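You operate a simulated robot arm through the tools that you are given. There is no shell and no other tool.

Carry out the task below with a simulated two-armed robot. There is one attempt and no reset: what you move stays moved.

Task
Wipe up the spill on the top of the steel table with the grey rag there and put it back.

The check looks at the end state, three seconds after you hand in, the way a careful person would. Anything else that was tipped, shoved, dropped, spilled or broken makes it a failure.

Robot
Two 7-joint arms with two-finger parallel grippers on one trunk, on a base that drives. Base frame: it is fixed to the floor where the robot stands at the start and does not move with it; the origin is under the middle of the robot, x ahead of it, y to its left, z up. Units: mm, degrees, N and s.
The left shoulder is at the start at [70, 134, 1076], the right one opposite. With the tool pointing down near the work surface each hand reaches from about 100 to 640 mm from the robot's upright axis, wherever it stands, measured 20 degrees to its own side. Places, roughly: grey rag [2500, -2250, 750]. Payload 1.57 kg a hand.
The TCP of each hand is the grasp point between the finger pads, 30 mm short of the fingertips. In the tool frame z runs along the fingers and y along their closing line. Largest opening 80 mm; finger width 17, thickness 12; the body of the gripper, 40 by 82 mm, starts 80 mm behind the TCP.
Orientation is told as [roll, pitch, yaw] about the base's x, y, z axes, in that order, counted from this pose: with the fingers straight down and closing along the base's y, the tool's x points along the base's -x, its y along +y and its z along -z.

Tools
- The arms move only by the tool servo_tool. It takes "left_series", "right_series" or both (then of equal length, played together; a hand with none holds still); each is a list of rows, each an object of numbers (a shift or turn left out is 0, a gripper value left out holds the last): "ax", "ay", "az": the turn, a rotation vector about the base's x, y, z in degrees; "tx", "ty", "tz": the shift along the base's x, y, z in mm; "fingers": the opening in per cent of the stroke, from 0 (shut) to 100 (fully open). In form: [{"ax": .., "ay": .., "az": .., "tx": .., "ty": .., "tz": .., "fingers": ..}, ...]. A call has 1 to 20 rows; each row is the pose to reach, as a shift and turn from the pose commanded when the call began. Rows are played at 5 a second. More than 50 mm and 8.6 degrees between two rows, or a gripper value outside its range, and nothing of the call is played. A pose out of reach is approached as far as the arm can. The call stops where the force on the tool passes 40 N (or 10 N more than at its start, if that is more) or the arm is blocked; 0.2 s more then pass. Each finger travels about 153 mm/s and halts on what it meets, pressing with about 20 N; the grip force reading is that of the motor and also rises with nothing between the fingers. The clock runs only during rows and for 0.2 s after the last one: add rows that repeat a pose to give the fingers time. The reply holds the time, the measured pose of the TCP, the force on the tool along the base axes, the opening and the grip force, in the units named above and with some noise, with the torque about the TCP (base axes, N m) and any sound that the robot's microphone picked up.
- Cameras (640 x 400 px; columns grow to the right, rows downward): "scene" is now at [139, -0.2, 1297.4]; the picture's right is [-0.01, -1.00, 0.00], its down [-0.63, 0.01, -0.77] and it looks along [0.77, -0.01, -0.63] (base axes); focal length 247 px, centre (320, 200). "left" rides on the left gripper at [72, 7, -122] in its tool frame; the picture's right is [-0.09, 1.00, 0.00], its down [-0.84, -0.08, -0.54] and it looks along [-0.54, -0.05, 0.84] (tool axes); focal length 238 px, centre (320, 200). "right" rides on the right gripper at [72, -7, -122] in its tool frame; the picture's right is [0.09, 1.00, 0.00], its down [-0.84, 0.08, -0.54] and it looks along [-0.54, 0.05, 0.84] (tool axes); focal length 238 px, centre (320, 200).
- get_image(camera): a new picture of that camera. It takes no simulated time.
- lift_body(by): slides the trunk up (or, below 0, down) by that many mm; the arms and the scene camera ride with it, the base frame stays. It gives what a move gives, with no picture.
- drive_base(legs): drives the robot by 1 to 6 legs, each [ahead, left, turn to the left] in mm, mm and degrees, along the robot's own axes; the way and the turn of a leg run together, so that a leg with both is an arc; at most 1500 mm and 180 degrees a leg. The arms and the cameras ride along, it lands a little off, and it stops where it bumps. It gives what a move gives.
- pan_tilt(pan, tilt): turns the head with the scene camera to pan (to the left, within 86 degrees either way) and tilt (down, from -29 to 69), counted from straight ahead of the robot. It gives what a move gives.
- measure_at(camera, pixels): there is no depth. For up to 12 entries [column, row, z] of the newest picture of that camera ("zoom" is the newest enlarged one), the place [x, y] in the base frame at which the ray of that pixel passes the height z, good to about 2 mm. It takes no simulated time.
- inspect(camera, box): a new picture of the part [left, top, right, bottom] of that camera's present view, enlarged. It takes no simulated time.
- close_job(): hands the job in; it is judged then, once.

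Unless the task says otherwise, let go and move clear before handing in.

The tools are called after "Request:" as name(argument=value, ...) on one line, values as JSON. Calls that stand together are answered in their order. servo_tool: Moves the arms, as the interface text tells. Its arguments: {"type":"object","properties":{"left_series":{"type":"array","items":{"type":"object","properties":{"ax":{"type":"number"},"ay":{"type":"number"},"az":{"type":"number"},"tx":{"type":"number"},"ty":{"type":"number"},"tz":{"type":"number"},"fingers":{"type":"number"}}}},"right_series":{"type":"array","items":{"type":"object","properties":{"ax":{"type":"number"},"ay":{"type":"number"},"az":{"type":"number"},"tx":{"type":"number"},"ty":{"type":"number"},"tz":{"type":"number"},"fingers":{"type":"number"}}}}},"required":[]} The other tools are called the same way: lift_body (by) slides the trunk up or down; drive_base (legs) drives the base; pan_tilt (pan, tilt) turns the head that bears the scene camera; get_image (camera) takes a picture; measure_at (camera, pixels) gives the place at which the rays of pixels pass given heights; inspect (camera, box) takes an enlarged picture of a part of a camera's view; close_job () hands the job in.

At the start:

```text
time: 0.0
left_ee_pos: [502.7, 197.1, 964.1]
left_orientation: [0.0, 0.1, 0.0]
left_contact_force: [-1.4, -0.1, 0.7]
left_torque: [0.01, 0.03, -0.03]
left_finger_gap: 80.2
left_grasp_force: 0.1
right_ee_pos: [436.6, -148.7, 1040.1]
right_orientation: [0.0, 0.0, 0.1]
right_contact_force: [-0.6, 0.7, -0.9]
right_torque: [0.02, -0.01, -0.05]
right_finger_gap: 80.2
right_grasp_force: 0.0
trunk travel left (down, up): [-650.0, 290.0]
robot x, y, heading: [-4.0, 3.1, 0.1]
head pan, tilt: [-0.8, 39.3]
```

scene: 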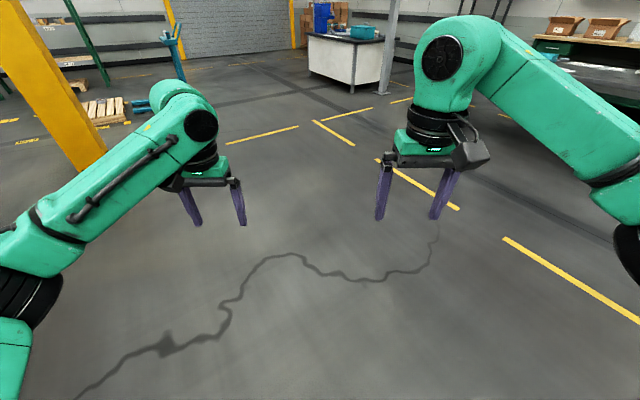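
right: 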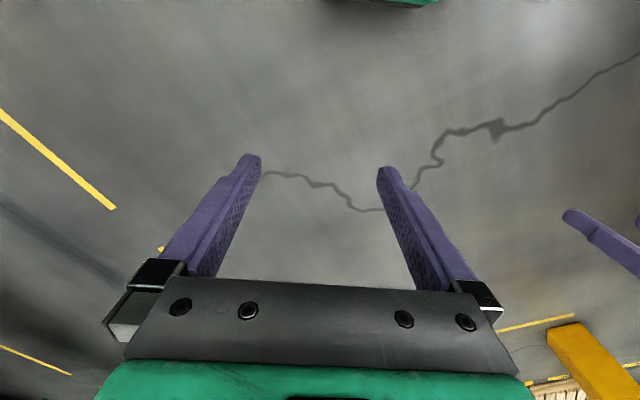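
left: 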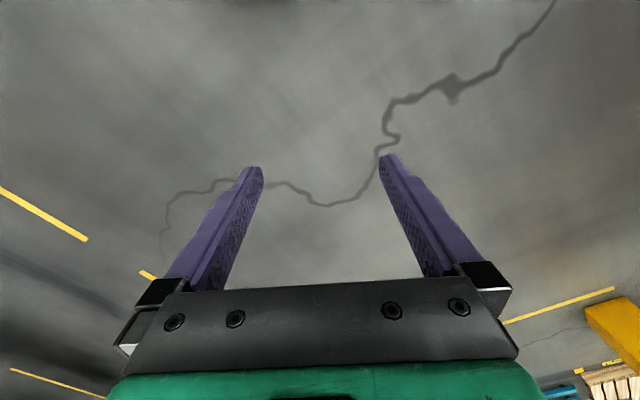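

The scene picture shows open floor ahead, a white workbench at about (345, 60), and a dark table on the far right near (600, 80). The rag should be to the front right, so I'll pan the head that way for a look.

Request:
pan_tilt(pan=-42, tilt=15)

Request:
get_image(camera="scene")

```text
time: 1.1
left_ee_pos: [500.5, 196.8, 964.9]
left_orientation: [0.0, 0.1, 0.0]
left_contact_force: [-0.3, 0.1, 0.8]
left_torque: [-0.02, 0.0, 0.03]
left_finger_gap: 79.9
left_grasp_force: 0.0
right_ee_pos: [435.5, -148.2, 1041.2]
right_orientation: [0.0, 0.0, 0.0]
right_contact_force: [0.4, -0.3, -0.6]
right_torque: [0.02, 0.0, 0.04]
right_finger_gap: 80.3
right_grasp_force: 0.1
trunk travel left (down, up): [-650.0, 290.0]
robot x, y, heading: [2.4, 0.1, 0.0]
head pan, tilt: [-42.0, 15.0]
```

```text
taken
```

scene: 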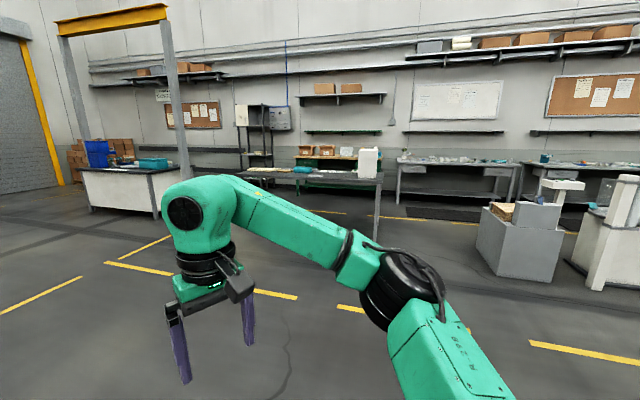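

The table at around (310, 178), with a white can at (369, 162), sits in the right direction. I'll enlarge that part.

Request:
inspect(camera="scene", box=[220, 130, 420, 255])

Request:
measure_at(camera="scene", pixels=[[320, 170, 750], [300, 172, 750], [369, 178, 750], [383, 180, 750], [250, 176, 750]])

```text
3.20 times, centred on (320, 192) of scene
```

zoom: 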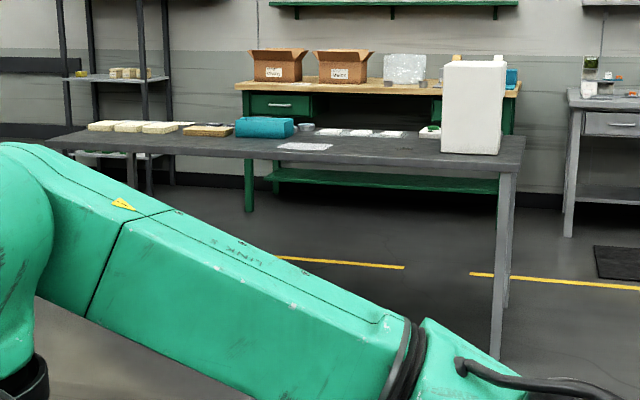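

```text
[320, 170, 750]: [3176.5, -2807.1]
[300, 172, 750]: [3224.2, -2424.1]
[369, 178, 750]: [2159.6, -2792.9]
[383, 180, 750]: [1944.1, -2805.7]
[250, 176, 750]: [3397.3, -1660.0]
```

The zoom shows a grey table holding pads (130, 127), a teal roll (265, 127), a white block (473, 107) and papers. The rag isn't clear from here, so I'll measure the table edges and then drive closer.

Request:
measure_at(camera="zoom", pixels=[[515, 172, 740], [525, 136, 740], [47, 140, 740], [300, 147, 750], [470, 153, 750], [265, 136, 750], [340, 150, 750], [494, 358, 0]])

```text
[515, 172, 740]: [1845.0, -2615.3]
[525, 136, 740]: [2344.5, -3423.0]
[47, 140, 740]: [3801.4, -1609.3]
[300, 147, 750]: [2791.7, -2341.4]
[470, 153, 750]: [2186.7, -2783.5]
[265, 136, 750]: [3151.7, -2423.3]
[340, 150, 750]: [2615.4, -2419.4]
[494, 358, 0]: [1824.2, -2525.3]
```

The table's near edge runs roughly from (1845, -2615) up to the left. I'll turn right to face it and look again before moving closer.

Request:
drive_base(legs=[[0, 0, -43]])

Request:
pan_tilt(pan=0, tilt=25)

Request:
get_image(camera="scene")

```text
time: 3.5
left_ee_pos: [502.6, -196.7, 965.6]
left_orientation: [-0.1, 0.0, -42.8]
left_contact_force: [1.0, 0.1, 0.1]
left_torque: [0.02, 0.0, 0.01]
left_finger_gap: 80.1
left_grasp_force: 0.1
right_ee_pos: [219.3, -405.2, 1040.6]
right_orientation: [0.0, 0.0, -42.8]
right_contact_force: [-0.5, -0.1, -0.2]
right_torque: [0.02, 0.03, -0.01]
right_finger_gap: 80.0
right_grasp_force: 0.2
trunk travel left (down, up): [-650.0, 290.0]
robot x, y, heading: [-0.2, 0.8, -42.8]
head pan, tilt: [-42.0, 15.0]
```

```text
time: 4.5
left_ee_pos: [502.5, -195.7, 965.0]
left_orientation: [0.0, 0.0, -42.7]
left_contact_force: [0.2, 0.3, -1.3]
left_torque: [0.04, -0.03, 0.01]
left_finger_gap: 80.1
left_grasp_force: 0.0
right_ee_pos: [220.2, -405.0, 1040.6]
right_orientation: [0.0, 0.0, -42.8]
right_contact_force: [0.7, -0.6, -0.1]
right_torque: [0.01, -0.01, -0.02]
right_finger_gap: 80.1
right_grasp_force: 0.2
trunk travel left (down, up): [-650.0, 290.0]
robot x, y, heading: [1.3, -4.3, -42.7]
head pan, tilt: [0.0, 25.0]
```

```text
taken
```

scene: 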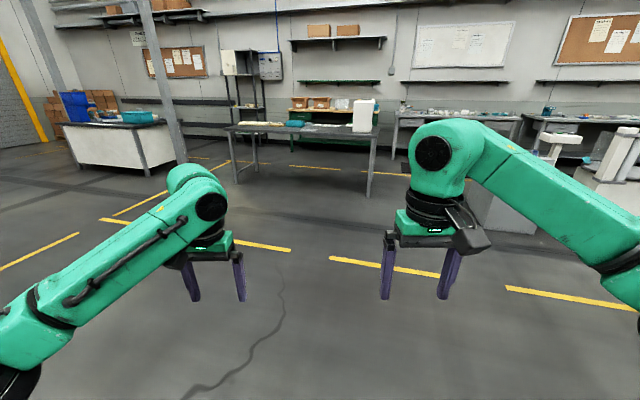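

Request:
inspect(camera="scene", box=[210, 80, 400, 200])

Request:
measure_at(camera="scene", pixels=[[236, 184, 0], [370, 198, 0], [228, 129, 740], [375, 136, 740], [379, 127, 740]])

```text
3.33 times, centred on (305, 140) of scene
```

zoom: 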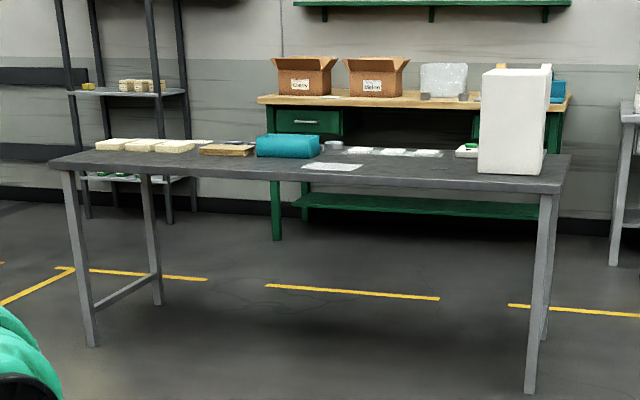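

```text
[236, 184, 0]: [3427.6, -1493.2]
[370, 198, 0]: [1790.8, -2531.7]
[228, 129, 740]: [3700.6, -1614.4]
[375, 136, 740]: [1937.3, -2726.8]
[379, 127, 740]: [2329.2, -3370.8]
```

The table legs stand at about (3427, -1493) and (1790, -2531), so the table's normal heads about -58° and the rag lies some 150 mm in from the near edge. I'll drive to a viewing spot about 1 m short of the rag.

Request:
drive_base(legs=[[1150, 145, 0], [1150, 145, -15]])

Request:
pan_tilt(pan=0, tilt=35)

Request:
get_image(camera="scene")

```text
time: 15.9
left_ee_pos: [2190.7, -1815.1, 964.8]
left_orientation: [0.0, 0.1, -58.3]
left_contact_force: [-0.8, 0.5, -0.5]
left_torque: [0.01, -0.02, -0.01]
left_finger_gap: 80.0
left_grasp_force: 0.1
right_ee_pos: [1862.6, -1939.9, 1041.0]
right_orientation: [0.0, -0.1, -58.4]
right_contact_force: [0.1, 0.9, 0.0]
right_torque: [0.0, -0.01, 0.02]
right_finger_gap: 80.2
right_grasp_force: 0.0
trunk travel left (down, up): [-650.0, 290.0]
robot x, y, heading: [1764.3, -1490.7, -58.4]
head pan, tilt: [0.0, 25.0]
```

```text
time: 16.6
left_ee_pos: [2192.8, -1815.0, 964.1]
left_orientation: [0.0, 0.1, -58.4]
left_contact_force: [-0.5, -0.5, 0.5]
left_torque: [-0.03, 0.0, 0.02]
left_finger_gap: 79.8
left_grasp_force: 0.1
right_ee_pos: [1863.7, -1940.1, 1041.4]
right_orientation: [0.1, 0.0, -58.5]
right_contact_force: [1.2, -0.4, 0.0]
right_torque: [0.0, 0.09, 0.01]
right_finger_gap: 79.9
right_grasp_force: 0.1
trunk travel left (down, up): [-650.0, 290.0]
robot x, y, heading: [1758.6, -1489.5, -58.5]
head pan, tilt: [0.0, 35.0]
```

```text
taken
```

scene: 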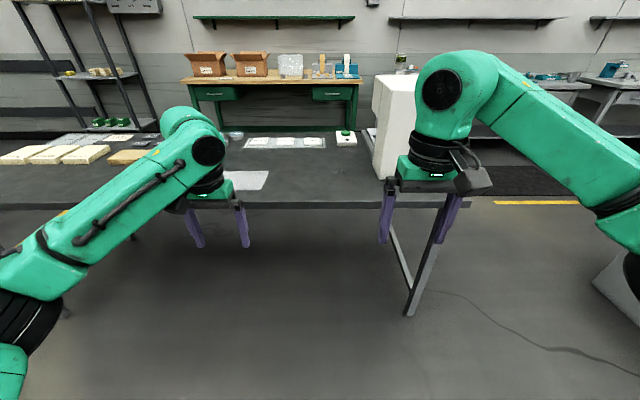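

The table edge now runs level in the picture and a pale sheet shows at (245, 180). I'll raise the trunk for a steeper view and enlarge the table top.

Request:
lift_body(by=280)

Request:
pan_tilt(pan=12, tilt=45)

Request:
get_image(camera="scene")

Request:
inspect(camera="scene", box=[180, 60, 480, 250])

```text
time: 19.5
left_ee_pos: [2192.1, -1815.8, 1244.4]
left_orientation: [0.0, 0.1, -58.4]
left_contact_force: [0.2, 0.1, 0.5]
left_torque: [0.0, -0.01, -0.03]
left_finger_gap: 80.0
left_grasp_force: 0.0
right_ee_pos: [1862.0, -1941.3, 1321.1]
right_orientation: [0.0, 0.0, -58.4]
right_contact_force: [-0.1, -0.2, -0.3]
right_torque: [0.03, 0.02, 0.0]
right_finger_gap: 80.1
right_grasp_force: 0.1
trunk travel left (down, up): [-930.0, 10.0]
robot x, y, heading: [1760.6, -1492.5, -58.5]
head pan, tilt: [0.0, 35.0]
```

```text
time: 20.2
left_ee_pos: [2193.4, -1816.0, 1245.4]
left_orientation: [0.0, 0.1, -58.4]
left_contact_force: [-0.3, -0.4, -0.6]
left_torque: [-0.02, 0.0, -0.01]
left_finger_gap: 80.0
left_grasp_force: 0.2
right_ee_pos: [1862.5, -1940.0, 1320.1]
right_orientation: [0.0, 0.1, -58.4]
right_contact_force: [0.4, 0.8, 0.6]
right_torque: [0.02, 0.0, -0.03]
right_finger_gap: 79.9
right_grasp_force: 0.0
trunk travel left (down, up): [-930.0, 10.0]
robot x, y, heading: [1760.2, -1495.1, -58.4]
head pan, tilt: [12.0, 45.0]
```

```text
taken
```

scene: 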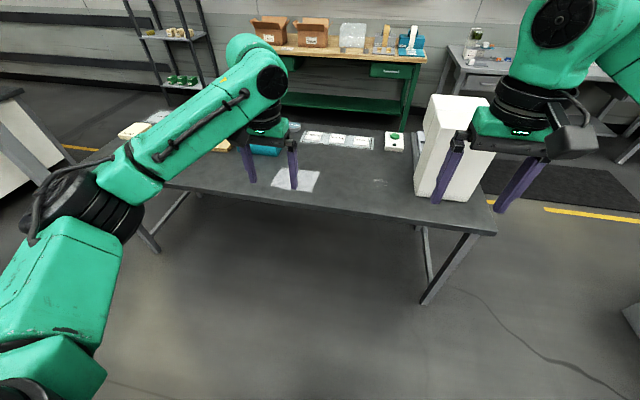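

```text
2.11 times, centred on (330, 155) of scene
```

zoom: 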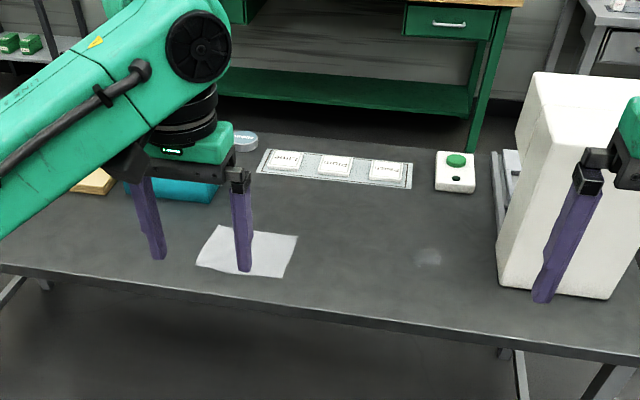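

The zoom shows the pale grey rag lying flat at (247, 250), a faint pale patch at (428, 256) that may be the spill, and a teal roll, three labelled pads, a box with a green button and the white block. I'll measure these.

Request:
measure_at(camera="zoom", pixels=[[217, 225, 750], [298, 236, 750], [282, 279, 750], [196, 265, 750], [428, 256, 750], [420, 262, 750], [440, 250, 750], [500, 285, 750], [438, 190, 750], [412, 188, 750], [500, 348, 750], [100, 285, 750]])

Request:
servo_tool(left_series=[{"tx": 0, "ty": 0, "tz": 0}])

```text
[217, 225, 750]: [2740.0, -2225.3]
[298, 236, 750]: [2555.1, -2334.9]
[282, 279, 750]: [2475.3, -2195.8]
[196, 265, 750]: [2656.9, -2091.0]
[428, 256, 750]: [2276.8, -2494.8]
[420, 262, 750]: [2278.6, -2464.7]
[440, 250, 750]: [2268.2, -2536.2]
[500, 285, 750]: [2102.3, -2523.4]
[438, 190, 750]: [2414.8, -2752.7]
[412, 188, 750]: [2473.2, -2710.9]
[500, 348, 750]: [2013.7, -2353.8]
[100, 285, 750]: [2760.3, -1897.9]
```

```text
time: 20.6
left_ee_pos: [2192.2, -1815.3, 1244.9]
left_orientation: [0.0, 0.1, -58.4]
left_contact_force: [0.6, -0.5, -0.3]
left_torque: [0.0, -0.02, 0.0]
left_finger_gap: 79.8
left_grasp_force: 0.1
right_ee_pos: [1863.7, -1939.8, 1320.7]
right_orientation: [0.0, 0.0, -58.4]
right_contact_force: [0.2, 0.1, -0.6]
right_torque: [0.01, -0.01, -0.05]
right_finger_gap: 80.2
right_grasp_force: 0.1
trunk travel left (down, up): [-930.0, 10.0]
robot x, y, heading: [1764.4, -1494.1, -58.2]
head pan, tilt: [12.0, 45.0]
```

In the robot's frame the table edge is about 865 mm ahead, the pale sheet about 1055 ahead and 345 left, and the faint patch about 1120 ahead and 85 right. The block's left face is about 250 right, with the button box and pads farther back. I'll move closer with the arms high and use the wrist cameras.

Request:
drive_base(legs=[[350, 100, 0]])

Request:
pan_tilt(pan=0, tilt=55)

Request:
get_image(camera="scene")

Request:
get_image(camera="left")

Request:
get_image(camera="right")

```text
time: 23.0
left_ee_pos: [2459.6, -2063.7, 1246.5]
left_orientation: [-0.1, 0.0, -58.4]
left_contact_force: [0.6, -0.2, 0.4]
left_torque: [-0.01, -0.05, 0.0]
left_finger_gap: 80.1
left_grasp_force: 0.3
right_ee_pos: [2131.5, -2188.8, 1321.7]
right_orientation: [0.1, -0.2, -58.5]
right_contact_force: [0.1, 0.0, 0.4]
right_torque: [-0.05, 0.0, -0.01]
right_finger_gap: 80.0
right_grasp_force: 0.1
trunk travel left (down, up): [-930.0, 10.0]
robot x, y, heading: [2029.8, -1740.1, -58.3]
head pan, tilt: [12.0, 45.0]
```

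```text
time: 23.7
left_ee_pos: [2460.7, -2064.9, 1244.3]
left_orientation: [-0.1, 0.0, -58.4]
left_contact_force: [0.8, -0.1, 0.7]
left_torque: [0.01, 0.0, -0.01]
left_finger_gap: 80.2
left_grasp_force: 0.1
right_ee_pos: [2132.9, -2190.5, 1321.3]
right_orientation: [0.0, 0.0, -58.5]
right_contact_force: [1.2, -0.2, -0.2]
right_torque: [-0.04, 0.0, 0.02]
right_finger_gap: 80.2
right_grasp_force: 0.0
trunk travel left (down, up): [-930.0, 10.0]
robot x, y, heading: [2030.4, -1740.3, -58.4]
head pan, tilt: [0.0, 55.0]
```

```text
taken
```

scene: 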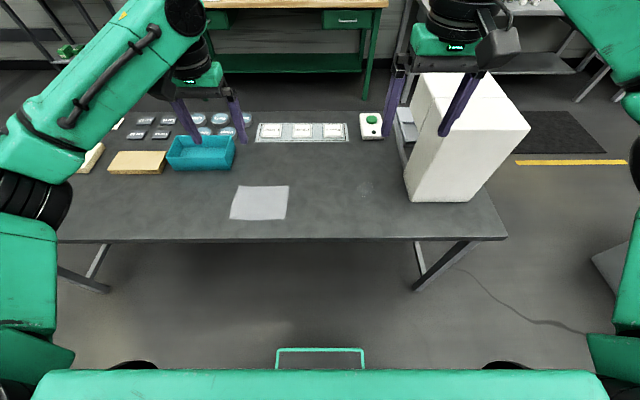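

```text
taken
```

left: 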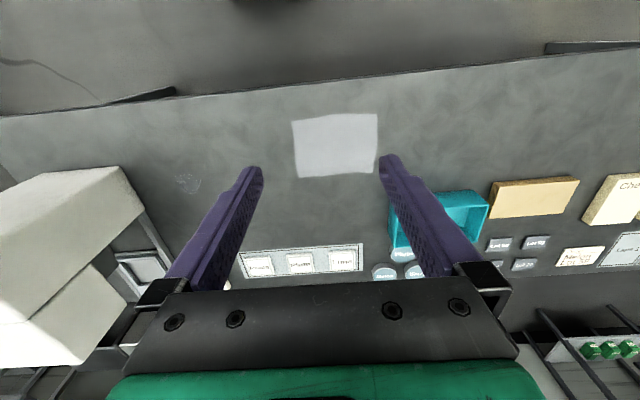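

```text
taken
```

right: 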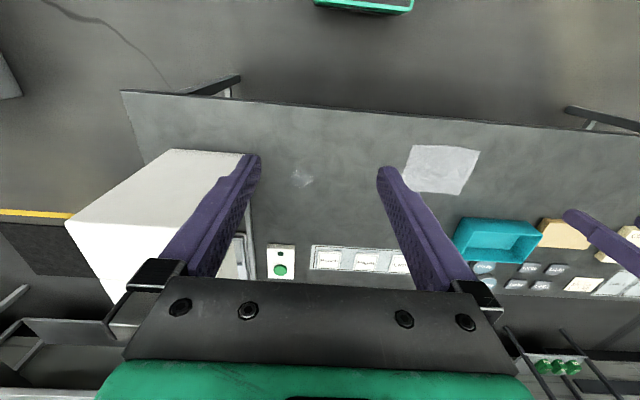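

The sheet at (260, 203) in the scene picture is flat and light grey, and a faint smear shows at (367, 188). The teal thing is an open tray. I'll enlarge the table top to read the details.

Request:
inspect(camera="scene", box=[220, 100, 420, 225])

Request:
inspect(camera="left", box=[110, 90, 430, 290])

Request:
inspect(camera="right", box=[220, 120, 420, 245])

Request:
inspect(camera="left", box=[430, 150, 640, 281])

```text
3.20 times, centred on (320, 162) of scene
```

zoom: 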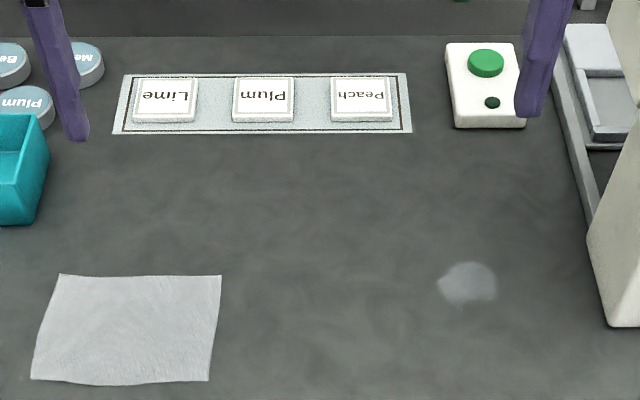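

```text
2.00 times, centred on (270, 190) of left
```

zoom: 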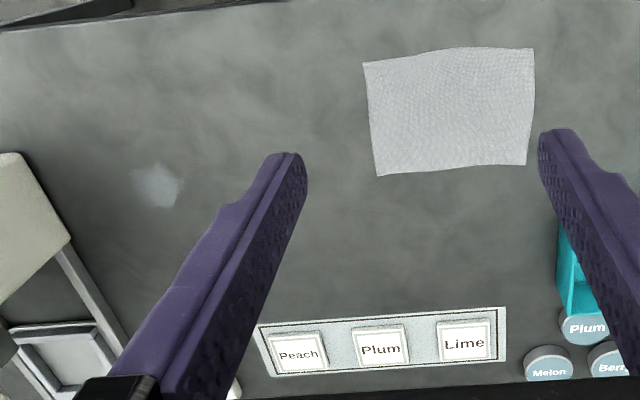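

```text
3.20 times, centred on (320, 182) of right
```

zoom: 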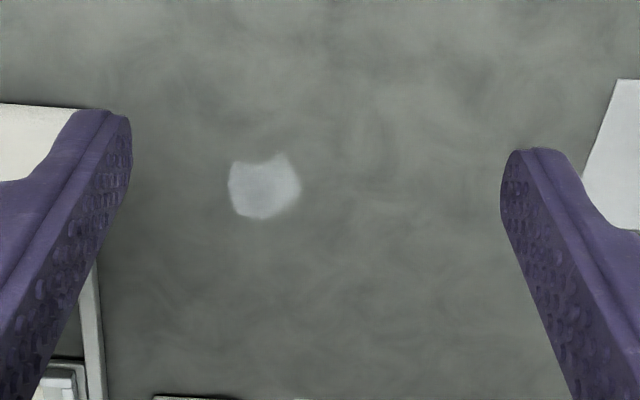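

```text
3.05 times, centred on (535, 216) of left
```

zoom: 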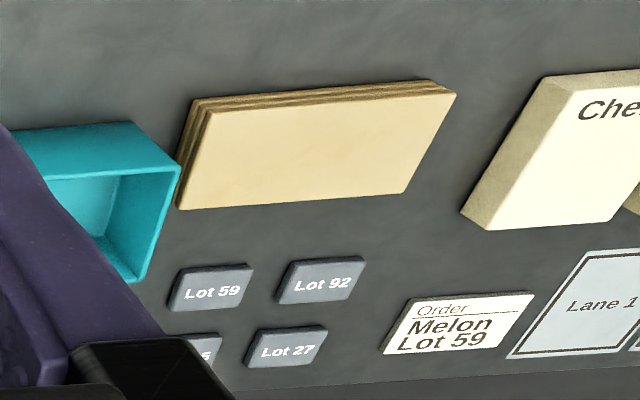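

The sheet has a woven texture, so it is the rag, and the smear is a pale translucent spot about 50 mm across. I'll measure both from several cameras to fix the table height and their places.

Request:
measure_at(camera="scene", pixels=[[366.3, 188.1, 740], [366.3, 188.1, 750], [366.3, 188.1, 760], [238.4, 185.6, 750], [289, 186, 750], [285, 218.8, 750], [229.7, 218.8, 750], [411, 202, 750], [361, 139.8, 750], [348, 141, 750], [385, 240, 750], [60, 242, 750]])

Request:
measure_at(camera="left", pixels=[[188.5, 182.5, 740], [188.5, 182.5, 750], [188.5, 182.5, 760], [291.5, 121.5, 750], [377, 114.5, 750], [373, 172.5, 750], [299, 177.5, 750]])

Request:
measure_at(camera="right", pixels=[[302.2, 178.4, 740], [302.2, 178.4, 750], [302.2, 178.4, 760], [413, 146, 750], [480, 151, 750], [460, 194, 750], [402, 187, 750]])

```text
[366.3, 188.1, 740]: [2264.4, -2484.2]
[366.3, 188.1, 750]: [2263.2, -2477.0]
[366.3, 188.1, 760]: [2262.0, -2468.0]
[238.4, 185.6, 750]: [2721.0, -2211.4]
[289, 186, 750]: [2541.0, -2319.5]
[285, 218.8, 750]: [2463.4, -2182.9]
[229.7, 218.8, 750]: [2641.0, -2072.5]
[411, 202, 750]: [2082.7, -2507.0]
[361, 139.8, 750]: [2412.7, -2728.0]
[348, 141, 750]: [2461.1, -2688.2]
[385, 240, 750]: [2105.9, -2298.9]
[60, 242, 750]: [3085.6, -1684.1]
```

```text
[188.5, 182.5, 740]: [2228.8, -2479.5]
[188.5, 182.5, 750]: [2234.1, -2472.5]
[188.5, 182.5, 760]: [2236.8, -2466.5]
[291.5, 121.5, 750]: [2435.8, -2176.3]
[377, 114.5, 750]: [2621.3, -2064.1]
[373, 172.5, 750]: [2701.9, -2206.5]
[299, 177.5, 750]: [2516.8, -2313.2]
```

```text
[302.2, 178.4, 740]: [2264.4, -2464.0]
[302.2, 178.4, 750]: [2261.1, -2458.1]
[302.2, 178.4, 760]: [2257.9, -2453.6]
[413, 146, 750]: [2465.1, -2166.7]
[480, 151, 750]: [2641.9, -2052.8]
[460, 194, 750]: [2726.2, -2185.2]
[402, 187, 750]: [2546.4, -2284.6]
```

The three cameras disagree by about 30 mm at z = 750, and working out where their rays meet puts the table top near z = 812. I'll check by measuring again around that height.

Request:
measure_at(camera="scene", pixels=[[366.3, 188.1, 800], [366.3, 188.1, 812], [366.3, 188.1, 824], [238.4, 185.6, 812], [289, 186, 812], [285, 218.8, 812], [229.7, 218.8, 812], [411, 202, 812], [361, 139.8, 812], [348, 141, 812], [385, 240, 812], [60, 242, 812]])

Request:
measure_at(camera="left", pixels=[[188.5, 182.5, 800], [188.5, 182.5, 812], [188.5, 182.5, 824], [291.5, 121.5, 812], [377, 114.5, 812], [373, 172.5, 812], [299, 177.5, 812]])

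Request:
measure_at(camera="right", pixels=[[302.2, 178.4, 800], [302.2, 178.4, 812], [302.2, 178.4, 824], [413, 146, 812], [480, 151, 812], [460, 194, 812], [402, 187, 812]])

```text
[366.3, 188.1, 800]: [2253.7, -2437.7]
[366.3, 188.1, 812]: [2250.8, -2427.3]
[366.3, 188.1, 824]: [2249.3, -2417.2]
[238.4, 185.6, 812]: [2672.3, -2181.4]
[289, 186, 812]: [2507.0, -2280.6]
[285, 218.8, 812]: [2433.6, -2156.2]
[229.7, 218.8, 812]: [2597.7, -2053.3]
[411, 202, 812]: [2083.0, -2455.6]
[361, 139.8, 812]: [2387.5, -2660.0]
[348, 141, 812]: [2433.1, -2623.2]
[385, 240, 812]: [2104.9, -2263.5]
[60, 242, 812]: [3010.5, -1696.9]
```

```text
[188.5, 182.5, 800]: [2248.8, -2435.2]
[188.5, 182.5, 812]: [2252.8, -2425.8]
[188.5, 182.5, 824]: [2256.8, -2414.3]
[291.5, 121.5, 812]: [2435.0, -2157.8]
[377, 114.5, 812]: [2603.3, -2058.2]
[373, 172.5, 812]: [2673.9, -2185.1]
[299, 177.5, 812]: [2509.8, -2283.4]
```

```text
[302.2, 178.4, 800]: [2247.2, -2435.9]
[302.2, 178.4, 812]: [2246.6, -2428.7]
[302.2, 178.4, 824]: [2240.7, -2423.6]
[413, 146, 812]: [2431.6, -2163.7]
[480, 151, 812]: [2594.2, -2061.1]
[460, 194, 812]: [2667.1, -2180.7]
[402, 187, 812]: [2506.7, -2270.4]
```

At z ≈ 808–812 all three cameras agree: the rag spans roughly (2434,-2158), (2600,-2057), (2672,-2182) and (2508,-2281), and the spill centre is about (2250,-2427). Before closing in I'll look down at the base front and out at the elbows.

Request:
pan_tilt(pan=0, tilt=69)

Request:
get_image(camera="scene")

Request:
pan_tilt(pan=-50, tilt=45)

Request:
get_image(camera="scene")

```text
time: 24.5
left_ee_pos: [2461.9, -2066.2, 1244.1]
left_orientation: [0.0, 0.1, -58.4]
left_contact_force: [-0.1, 0.4, -1.0]
left_torque: [0.0, -0.01, 0.0]
left_finger_gap: 79.8
left_grasp_force: 0.1
right_ee_pos: [2133.2, -2189.9, 1321.0]
right_orientation: [0.0, 0.0, -58.4]
right_contact_force: [0.3, 0.4, 0.1]
right_torque: [-0.03, 0.03, -0.02]
right_finger_gap: 79.9
right_grasp_force: 0.0
trunk travel left (down, up): [-930.0, 10.0]
robot x, y, heading: [2029.0, -1741.7, -58.4]
head pan, tilt: [0.0, 68.8]
```

```text
taken
```

scene: 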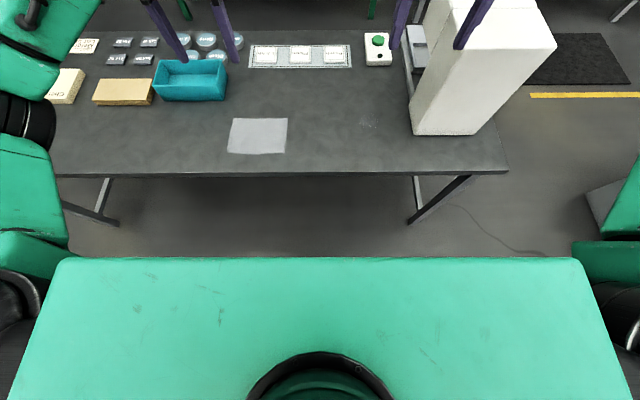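

```text
time: 25.6
left_ee_pos: [2461.5, -2064.8, 1244.4]
left_orientation: [0.0, 0.1, -58.4]
left_contact_force: [0.0, 0.3, -0.1]
left_torque: [0.01, -0.02, -0.01]
left_finger_gap: 79.9
left_grasp_force: 0.1
right_ee_pos: [2133.1, -2190.8, 1320.3]
right_orientation: [-0.1, 0.0, -58.4]
right_contact_force: [0.2, -0.5, -0.2]
right_torque: [-0.02, -0.01, -0.01]
right_finger_gap: 80.0
right_grasp_force: 0.0
trunk travel left (down, up): [-930.0, 10.0]
robot x, y, heading: [2032.5, -1741.3, -58.2]
head pan, tilt: [-50.0, 45.0]
```

```text
taken
```

scene: 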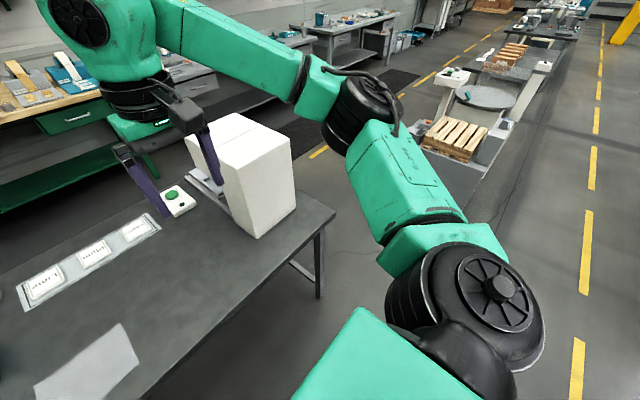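

Floor is visible close in front of the trunk, so there is room to move nearer. The right arm reaches out beside the white block, so I'll draw the right hand back 200 mm first to keep it clear.

Request:
servo_tool(right_series=[{"tx": -13, "ty": 21.3}, {"tx": -34, "ty": 55}, {"tx": -55, "ty": 89}, {"tx": -76, "ty": 123.7}, {"tx": -97, "ty": 158}, {"tx": -105, "ty": 170}, {"tx": -105, "ty": 170}])

Request:
get_image(camera="scene")

```text
time: 27.2
left_ee_pos: [2461.8, -2066.1, 1244.3]
left_orientation: [-0.1, 0.1, -58.4]
left_contact_force: [-0.6, -0.8, -0.1]
left_torque: [0.02, 0.01, -0.02]
left_finger_gap: 80.0
left_grasp_force: 0.0
right_ee_pos: [2028.7, -2020.5, 1319.7]
right_orientation: [0.0, -0.1, -58.4]
right_contact_force: [-0.5, 0.0, 0.4]
right_torque: [-0.01, 0.05, 0.0]
right_finger_gap: 80.0
right_grasp_force: 0.0
trunk travel left (down, up): [-930.0, 10.0]
robot x, y, heading: [2029.7, -1742.1, -58.4]
head pan, tilt: [-50.0, 45.0]
```

```text
taken
```

scene: 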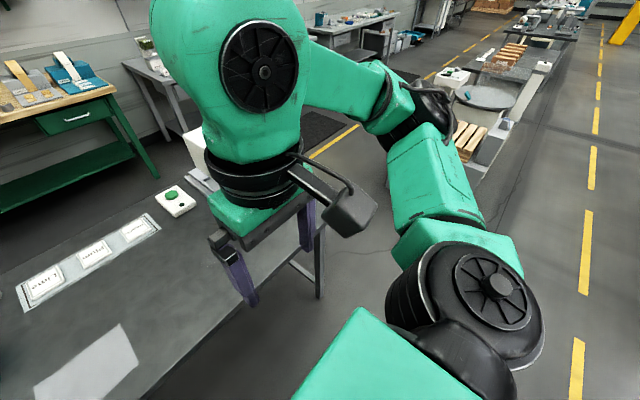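

The right hand is now drawn back at (2029, -2020) and well clear of the block. I'll drive 160 mm ahead and 80 mm right so the left hand can reach both rag and spill, then lower the trunk.

Request:
drive_base(legs=[[160, -80, 0]])

Request:
lift_body(by=-200)

Request:
pan_tilt(pan=0, tilt=55)

Request:
get_image(camera="scene")

Request:
get_image(camera="left")

```text
time: 28.8
left_ee_pos: [2475.8, -2238.5, 1246.3]
left_orientation: [-0.2, -0.1, -58.3]
left_contact_force: [0.7, -0.4, 0.6]
left_torque: [-0.08, -0.01, -0.01]
left_finger_gap: 79.9
left_grasp_force: 0.0
right_ee_pos: [2042.1, -2193.2, 1321.1]
right_orientation: [-0.1, -0.2, -58.4]
right_contact_force: [-0.2, -0.2, 0.6]
right_torque: [0.0, 0.02, 0.02]
right_finger_gap: 80.0
right_grasp_force: 0.1
trunk travel left (down, up): [-930.0, 10.0]
robot x, y, heading: [2043.7, -1916.8, -58.4]
head pan, tilt: [-50.0, 45.0]
```

```text
time: 30.9
left_ee_pos: [2476.4, -2242.2, 1044.8]
left_orientation: [0.0, 0.1, -58.5]
left_contact_force: [-0.2, -0.3, -0.7]
left_torque: [-0.03, -0.02, 0.0]
left_finger_gap: 79.9
left_grasp_force: 0.0
right_ee_pos: [2042.3, -2197.1, 1120.1]
right_orientation: [0.0, 0.0, -58.5]
right_contact_force: [-0.1, -0.3, 0.2]
right_torque: [0.01, -0.01, 0.01]
right_finger_gap: 80.0
right_grasp_force: 0.1
trunk travel left (down, up): [-730.0, 210.0]
robot x, y, heading: [2043.8, -1917.6, -58.4]
head pan, tilt: [-50.0, 45.0]
```

```text
time: 32.1
left_ee_pos: [2477.2, -2242.2, 1043.6]
left_orientation: [0.0, 0.1, -58.4]
left_contact_force: [-0.3, -0.1, 0.1]
left_torque: [0.03, -0.02, 0.03]
left_finger_gap: 80.0
left_grasp_force: 0.0
right_ee_pos: [2041.5, -2196.6, 1119.0]
right_orientation: [0.1, 0.0, -58.4]
right_contact_force: [-0.2, -1.1, 0.0]
right_torque: [-0.02, 0.01, 0.01]
right_finger_gap: 80.1
right_grasp_force: 0.1
trunk travel left (down, up): [-730.0, 210.0]
robot x, y, heading: [2045.9, -1918.5, -58.2]
head pan, tilt: [0.0, 55.0]
```

```text
taken
```

scene: 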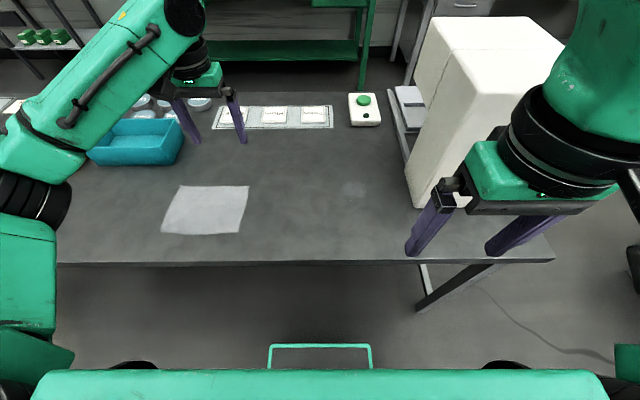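

```text
taken
```

left: 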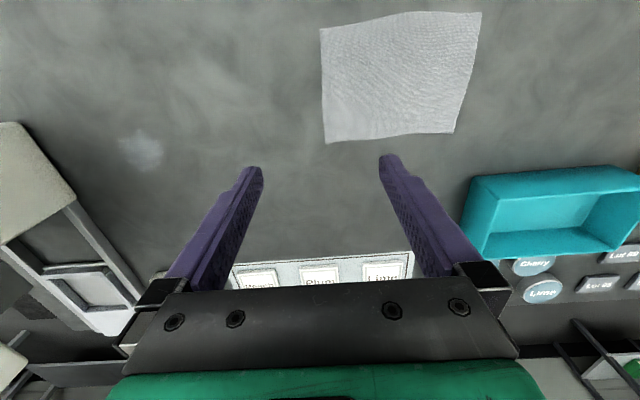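

The left camera now sees the rag with corners near (320,29), (481,12), (455,131) and (325,143), and the spill near (142,150). I'll inspect the spill and measure again from this closer view.

Request:
inspect(camera="left", box=[60, 90, 260, 215])

Request:
measure_at(camera="left", pixels=[[320, 29, 808], [481, 12, 808], [455, 131, 808], [325, 143, 808], [142, 150, 808], [118, 150, 808], [165, 150, 808], [142, 130, 808], [142, 172, 808], [455, 131, 820], [142, 150, 796], [142, 150, 820]])

Request:
inspect(camera="scene", box=[140, 130, 440, 317])

Request:
measure_at(camera="scene", pixels=[[180, 186, 808], [249, 187, 808], [237, 234, 808], [162, 233, 808], [354, 189, 808], [354, 189, 796], [354, 189, 820], [340, 189, 808], [368, 189, 808], [354, 180, 808], [354, 198, 808], [405, 206, 808]])

```text
3.20 times, centred on (160, 152) of left
```

zoom: 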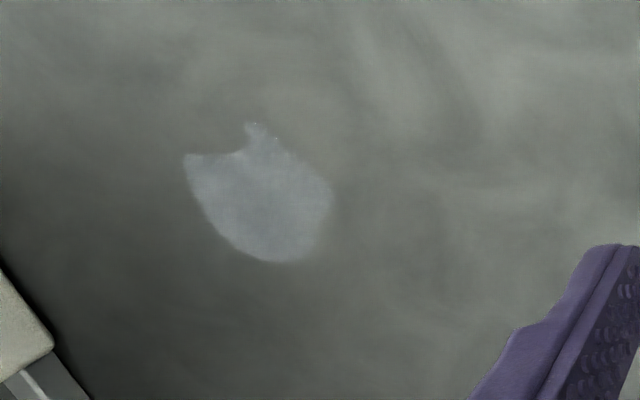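

```text
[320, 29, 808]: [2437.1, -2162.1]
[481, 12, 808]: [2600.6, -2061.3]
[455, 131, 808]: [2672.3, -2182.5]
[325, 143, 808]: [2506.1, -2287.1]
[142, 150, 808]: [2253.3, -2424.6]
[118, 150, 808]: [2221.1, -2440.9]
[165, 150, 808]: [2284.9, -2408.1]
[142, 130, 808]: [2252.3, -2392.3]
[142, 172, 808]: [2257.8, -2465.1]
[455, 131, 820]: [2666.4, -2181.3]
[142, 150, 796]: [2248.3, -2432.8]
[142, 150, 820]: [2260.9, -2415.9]
```

```text
2.13 times, centred on (290, 224) of scene
```

zoom: 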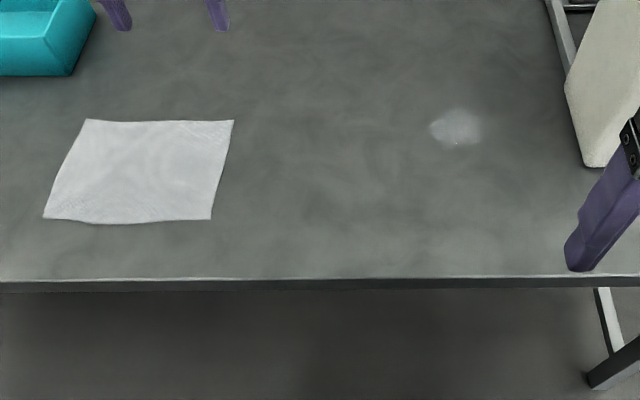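

```text
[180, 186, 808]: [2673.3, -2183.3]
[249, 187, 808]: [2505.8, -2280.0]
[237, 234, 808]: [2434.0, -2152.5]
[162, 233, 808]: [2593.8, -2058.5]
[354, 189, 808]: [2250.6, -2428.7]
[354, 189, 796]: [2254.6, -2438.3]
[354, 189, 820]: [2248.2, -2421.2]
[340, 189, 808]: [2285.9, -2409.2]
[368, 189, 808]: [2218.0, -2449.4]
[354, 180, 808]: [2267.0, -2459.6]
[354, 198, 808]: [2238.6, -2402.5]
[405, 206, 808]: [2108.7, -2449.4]
```

Scene and left camera agree within a few mm at z = 808: the rag centre is about (2553, -2170) and the spill centre about (2252, -2426), roughly 70 × 65 mm. I'll move the left hand above the rag's centre and look at it closely before going down.

Request:
servo_tool(left_series=[{"tx": 15, "ty": 14, "tz": -20}, {"tx": 36, "ty": 34, "tz": -45}, {"tx": 57, "ty": 54, "tz": -75}, {"tx": 76, "ty": 72, "tz": -105}, {"tx": 76, "ty": 72, "tz": -125}, {"tx": 76, "ty": 72, "tz": -125}])

Request:
get_image(camera="left")

Request:
get_image(camera="scene")

```text
time: 33.5
left_ee_pos: [2552.1, -2169.8, 919.5]
left_orientation: [0.0, 0.0, -58.4]
left_contact_force: [-0.1, 0.7, -1.0]
left_torque: [-0.01, -0.02, -0.01]
left_finger_gap: 79.9
left_grasp_force: 0.2
right_ee_pos: [2041.2, -2197.0, 1119.1]
right_orientation: [0.0, 0.0, -58.4]
right_contact_force: [-0.1, -1.3, 0.7]
right_torque: [-0.01, 0.0, 0.04]
right_finger_gap: 80.1
right_grasp_force: 0.1
trunk travel left (down, up): [-730.0, 210.0]
robot x, y, heading: [2047.9, -1922.1, -58.1]
head pan, tilt: [0.0, 55.0]
```

```text
taken
```

left: 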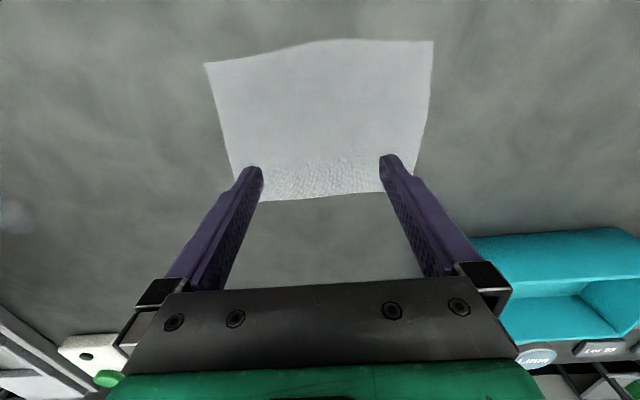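

```text
taken
```

scene: 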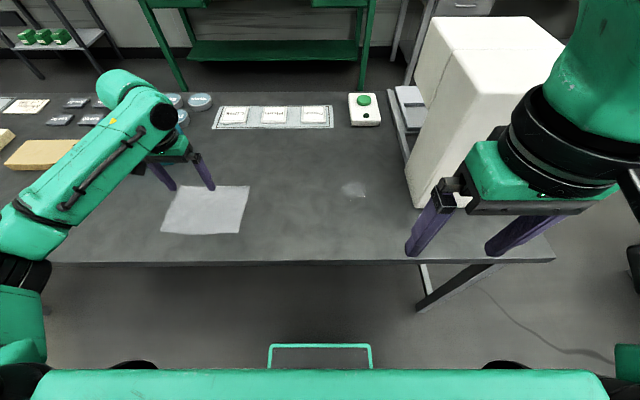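

The open fingers hang over the rag, and the scene shows the rag flat at (205, 210). I'll lower to just above the surface with the fingers at 60 mm and check the thickness.

Request:
servo_tool(left_series=[{"tz": -25, "fingers": 70}, {"tz": -50, "fingers": 70}, {"tz": -65, "fingers": 70}, {"tz": -65, "fingers": 70}])

Request:
inspect(camera="left", box=[160, 60, 480, 260])

Request:
inspect(camera="scene", box=[120, 140, 280, 240])

```text
time: 34.5
left_ee_pos: [2551.9, -2170.9, 855.7]
left_orientation: [0.0, -0.1, -58.4]
left_contact_force: [-0.3, -0.3, 0.6]
left_torque: [0.01, -0.02, 0.0]
left_finger_gap: 55.9
left_grasp_force: 0.0
right_ee_pos: [2041.9, -2196.6, 1121.0]
right_orientation: [0.0, 0.0, -58.5]
right_contact_force: [-0.6, -0.8, -0.7]
right_torque: [-0.01, 0.01, 0.05]
right_finger_gap: 79.8
right_grasp_force: 0.0
trunk travel left (down, up): [-730.0, 210.0]
robot x, y, heading: [2046.1, -1916.7, -58.4]
head pan, tilt: [0.0, 55.0]
```

```text
2.00 times, centred on (320, 160) of left
```

zoom: 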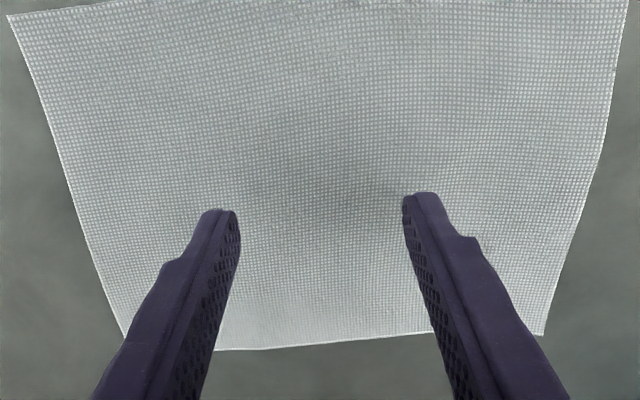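

```text
4.00 times, centred on (200, 190) of scene
```

zoom: 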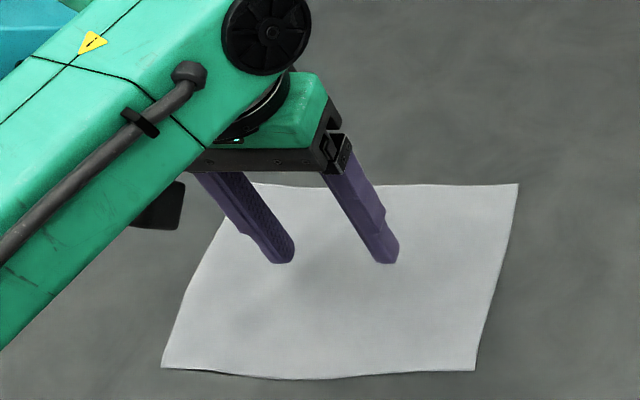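

The rag is a thin woven cloth lying almost flat, and the fingertips hover about 17 mm over it. I'll lower in small steps until I feel the table.

Request:
servo_tool(left_series=[{"tz": -4}, {"tz": -8}, {"tz": -11}, {"tz": -13}, {"tz": -13}])

```text
time: 35.7
left_ee_pos: [2552.3, -2170.7, 841.6]
left_orientation: [-0.1, 0.0, -58.4]
left_contact_force: [0.0, 0.8, -0.3]
left_torque: [0.0, 0.0, -0.01]
left_finger_gap: 56.3
left_grasp_force: 0.0
right_ee_pos: [2042.4, -2197.6, 1120.9]
right_orientation: [0.0, 0.0, -58.4]
right_contact_force: [1.2, 0.0, 0.6]
right_torque: [-0.01, 0.0, 0.01]
right_finger_gap: 80.0
right_grasp_force: 0.2
trunk travel left (down, up): [-730.0, 210.0]
robot x, y, heading: [2047.3, -1919.3, -58.4]
head pan, tilt: [0.0, 55.0]
```

The tips are at about z = 812 with no contact yet. I'll go on down 1–2 mm at a time.

Request:
servo_tool(left_series=[{"tz": -1}, {"tz": -2}, {"tz": -3}, {"tz": -4}, {"tz": -4}])

```text
time: 36.9
left_ee_pos: [2552.1, -2169.8, 836.9]
left_orientation: [0.0, 0.1, -58.3]
left_contact_force: [0.8, 0.3, 0.1]
left_torque: [0.0, -0.04, -0.02]
left_finger_gap: 55.8
left_grasp_force: 0.1
right_ee_pos: [2041.5, -2196.0, 1120.3]
right_orientation: [0.0, 0.0, -58.3]
right_contact_force: [0.3, -0.2, 0.0]
right_torque: [-0.02, 0.0, -0.03]
right_finger_gap: 79.8
right_grasp_force: 0.1
trunk travel left (down, up): [-730.0, 210.0]
robot x, y, heading: [2043.8, -1918.9, -58.2]
head pan, tilt: [0.0, 55.0]
```

Request:
servo_tool(left_series=[{"tz": -1}, {"tz": -2}, {"tz": -3}, {"tz": -4}, {"tz": -4}])

Request:
inspect(camera="left", box=[160, 60, 480, 260])

```text
time: 38.1
left_ee_pos: [2552.4, -2170.4, 833.5]
left_orientation: [0.0, 0.1, -58.4]
left_contact_force: [0.4, 0.2, -0.4]
left_torque: [0.02, -0.01, -0.01]
left_finger_gap: 55.9
left_grasp_force: 0.0
right_ee_pos: [2041.9, -2197.7, 1120.7]
right_orientation: [0.0, 0.0, -58.4]
right_contact_force: [1.0, 0.0, -0.9]
right_torque: [0.02, -0.01, 0.04]
right_finger_gap: 80.1
right_grasp_force: 0.1
trunk travel left (down, up): [-730.0, 210.0]
robot x, y, heading: [2044.2, -1917.7, -58.4]
head pan, tilt: [0.0, 55.0]
```

```text
2.00 times, centred on (320, 160) of left
```

zoom: 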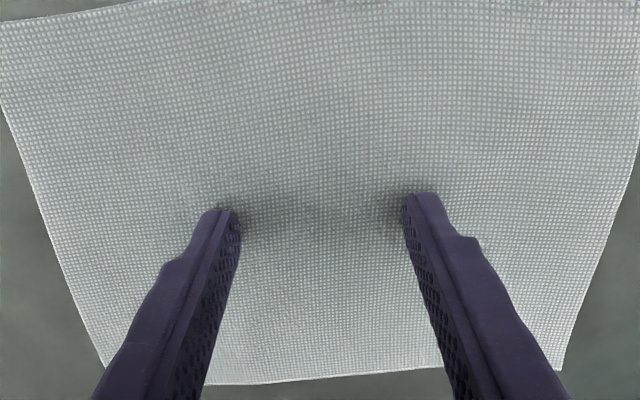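

The shadows at the fingertips are nearly touching but there is no force yet, so the top lies slightly lower than I measured. I'll continue in 1 mm steps.

Request:
servo_tool(left_series=[{"tz": -1}, {"tz": -2}, {"tz": -3}, {"tz": -4}, {"tz": -4}])

```text
time: 39.3
left_ee_pos: [2552.1, -2170.0, 831.2]
left_orientation: [0.0, -0.2, -58.4]
left_contact_force: [1.9, 1.3, 11.1]
left_torque: [0.01, 0.04, 0.0]
left_finger_gap: 55.9
left_grasp_force: 0.0
right_ee_pos: [2040.2, -2196.7, 1120.6]
right_orientation: [0.1, -0.1, -58.3]
right_contact_force: [0.3, 0.6, -0.4]
right_torque: [0.0, 0.0, -0.02]
right_finger_gap: 80.2
right_grasp_force: 0.1
trunk travel left (down, up): [-730.0, 210.0]
robot x, y, heading: [2044.0, -1915.8, -58.5]
head pan, tilt: [0.0, 55.0]
```

Contact came at TCP z = 831 with 11 N, so the surface is at about z = 801. I'll close the fingers to pinch a fold of cloth.

Request:
servo_tool(left_series=[{"fingers": 50}, {"fingers": 30}, {"fingers": 10}, {"fingers": 0}, {"fingers": 0}, {"fingers": 0}, {"fingers": 0}])

Request:
inspect(camera="left", box=[160, 60, 480, 260])

Request:
inspect(camera="scene", box=[120, 140, 280, 240])

```text
time: 40.9
left_ee_pos: [2552.2, -2169.7, 831.3]
left_orientation: [0.0, -0.1, -58.3]
left_contact_force: [1.1, 0.0, 16.0]
left_torque: [-0.02, -0.02, -0.02]
left_finger_gap: 3.0
left_grasp_force: 20.1
right_ee_pos: [2039.5, -2194.8, 1119.9]
right_orientation: [0.1, -0.1, -58.3]
right_contact_force: [0.1, 1.1, 0.1]
right_torque: [0.0, 0.01, 0.01]
right_finger_gap: 79.9
right_grasp_force: 0.1
trunk travel left (down, up): [-730.0, 210.0]
robot x, y, heading: [2044.2, -1916.6, -58.4]
head pan, tilt: [0.0, 55.0]
```

```text
2.00 times, centred on (320, 160) of left
```

zoom: 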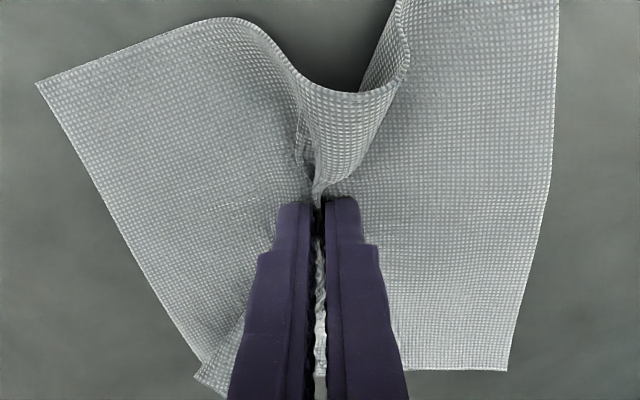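

```text
4.00 times, centred on (200, 190) of scene
```

zoom: 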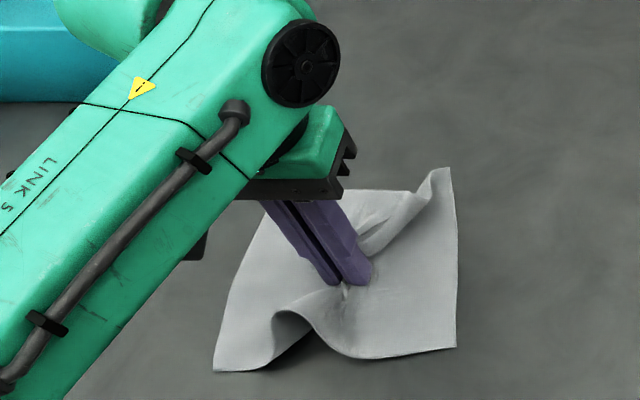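

The cloth is pinched (3.0 mm gap, 20 N) with its flaps spread round the fingertips. I'll lift it a few mm and carry it low over the bare table to the left edge of the spill.

Request:
servo_tool(left_series=[{"tz": 6}, {"tx": -8, "ty": -7, "tz": 10}, {"tx": -28, "ty": -24, "tz": 10}, {"tx": -52, "ty": -44, "tz": 10}, {"tx": -76, "ty": -65, "tz": 10}, {"tx": -100, "ty": -85, "tz": 10}, {"tx": -124, "ty": -106, "tz": 10}, {"tx": -148, "ty": -126, "tz": 10}, {"tx": -172, "ty": -147, "tz": 10}, {"tx": -196, "ty": -167, "tz": 10}, {"tx": -210, "ty": -180, "tz": 10}, {"tx": -215, "ty": -184, "tz": 10}, {"tx": -215, "ty": -184, "tz": 10}])

Request:
get_image(camera="scene")

Request:
get_image(camera="left")

```text
time: 43.7
left_ee_pos: [2336.2, -2354.1, 838.1]
left_orientation: [-0.1, 0.0, -58.4]
left_contact_force: [-0.3, -0.2, 0.0]
left_torque: [0.01, 0.0, 0.03]
left_finger_gap: 3.0
left_grasp_force: 20.0
right_ee_pos: [2042.5, -2198.0, 1118.7]
right_orientation: [0.0, 0.0, -58.3]
right_contact_force: [0.6, 0.1, 0.3]
right_torque: [0.02, -0.01, -0.03]
right_finger_gap: 79.9
right_grasp_force: 0.1
trunk travel left (down, up): [-730.0, 210.0]
robot x, y, heading: [2046.5, -1914.2, -58.3]
head pan, tilt: [0.0, 55.0]
```

```text
taken
```

scene: 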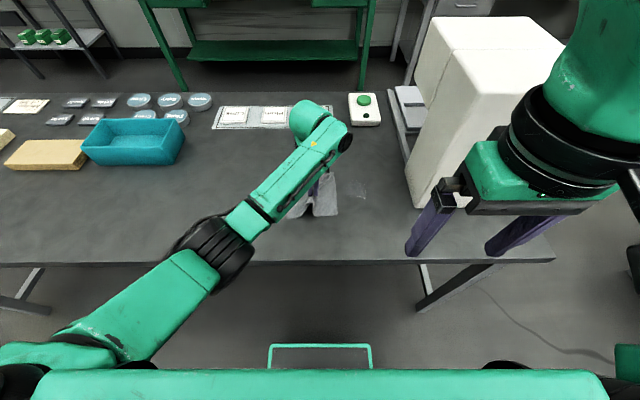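

```text
taken
```

left: 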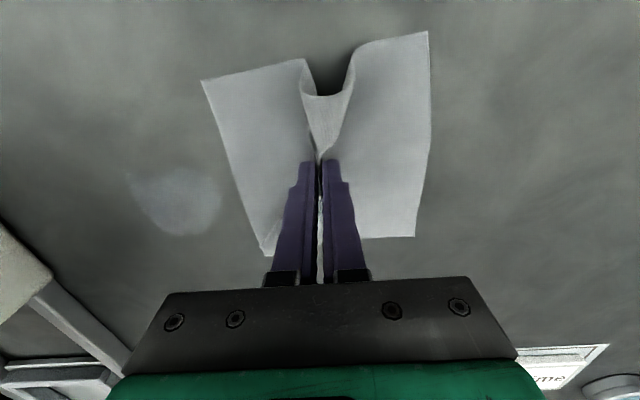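

The cloth came along and the spill shows in the left view at about (175, 200), left of the rag. I'll re-measure its outline at z = 801 before wiping.

Request:
inspect(camera="left", box=[90, 130, 290, 255])

Request:
measure_at(camera="left", pixels=[[178, 200, 801], [127, 172, 801], [222, 190, 801], [175, 166, 801], [180, 236, 801], [140, 215, 801], [205, 170, 801], [45, 270, 801], [0, 222, 801]])

```text
3.20 times, centred on (190, 192) of left
```

zoom: 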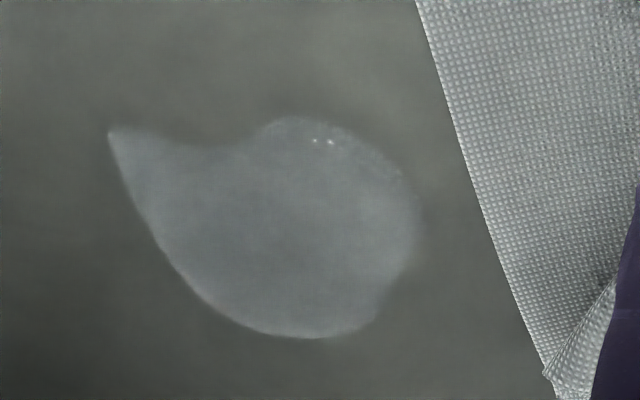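

```text
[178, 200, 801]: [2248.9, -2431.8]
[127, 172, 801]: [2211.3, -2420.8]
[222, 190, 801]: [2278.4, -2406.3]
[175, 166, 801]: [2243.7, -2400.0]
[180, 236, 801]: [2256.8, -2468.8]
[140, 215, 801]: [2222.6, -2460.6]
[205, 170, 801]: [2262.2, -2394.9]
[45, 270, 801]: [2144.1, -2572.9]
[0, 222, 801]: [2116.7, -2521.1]
```

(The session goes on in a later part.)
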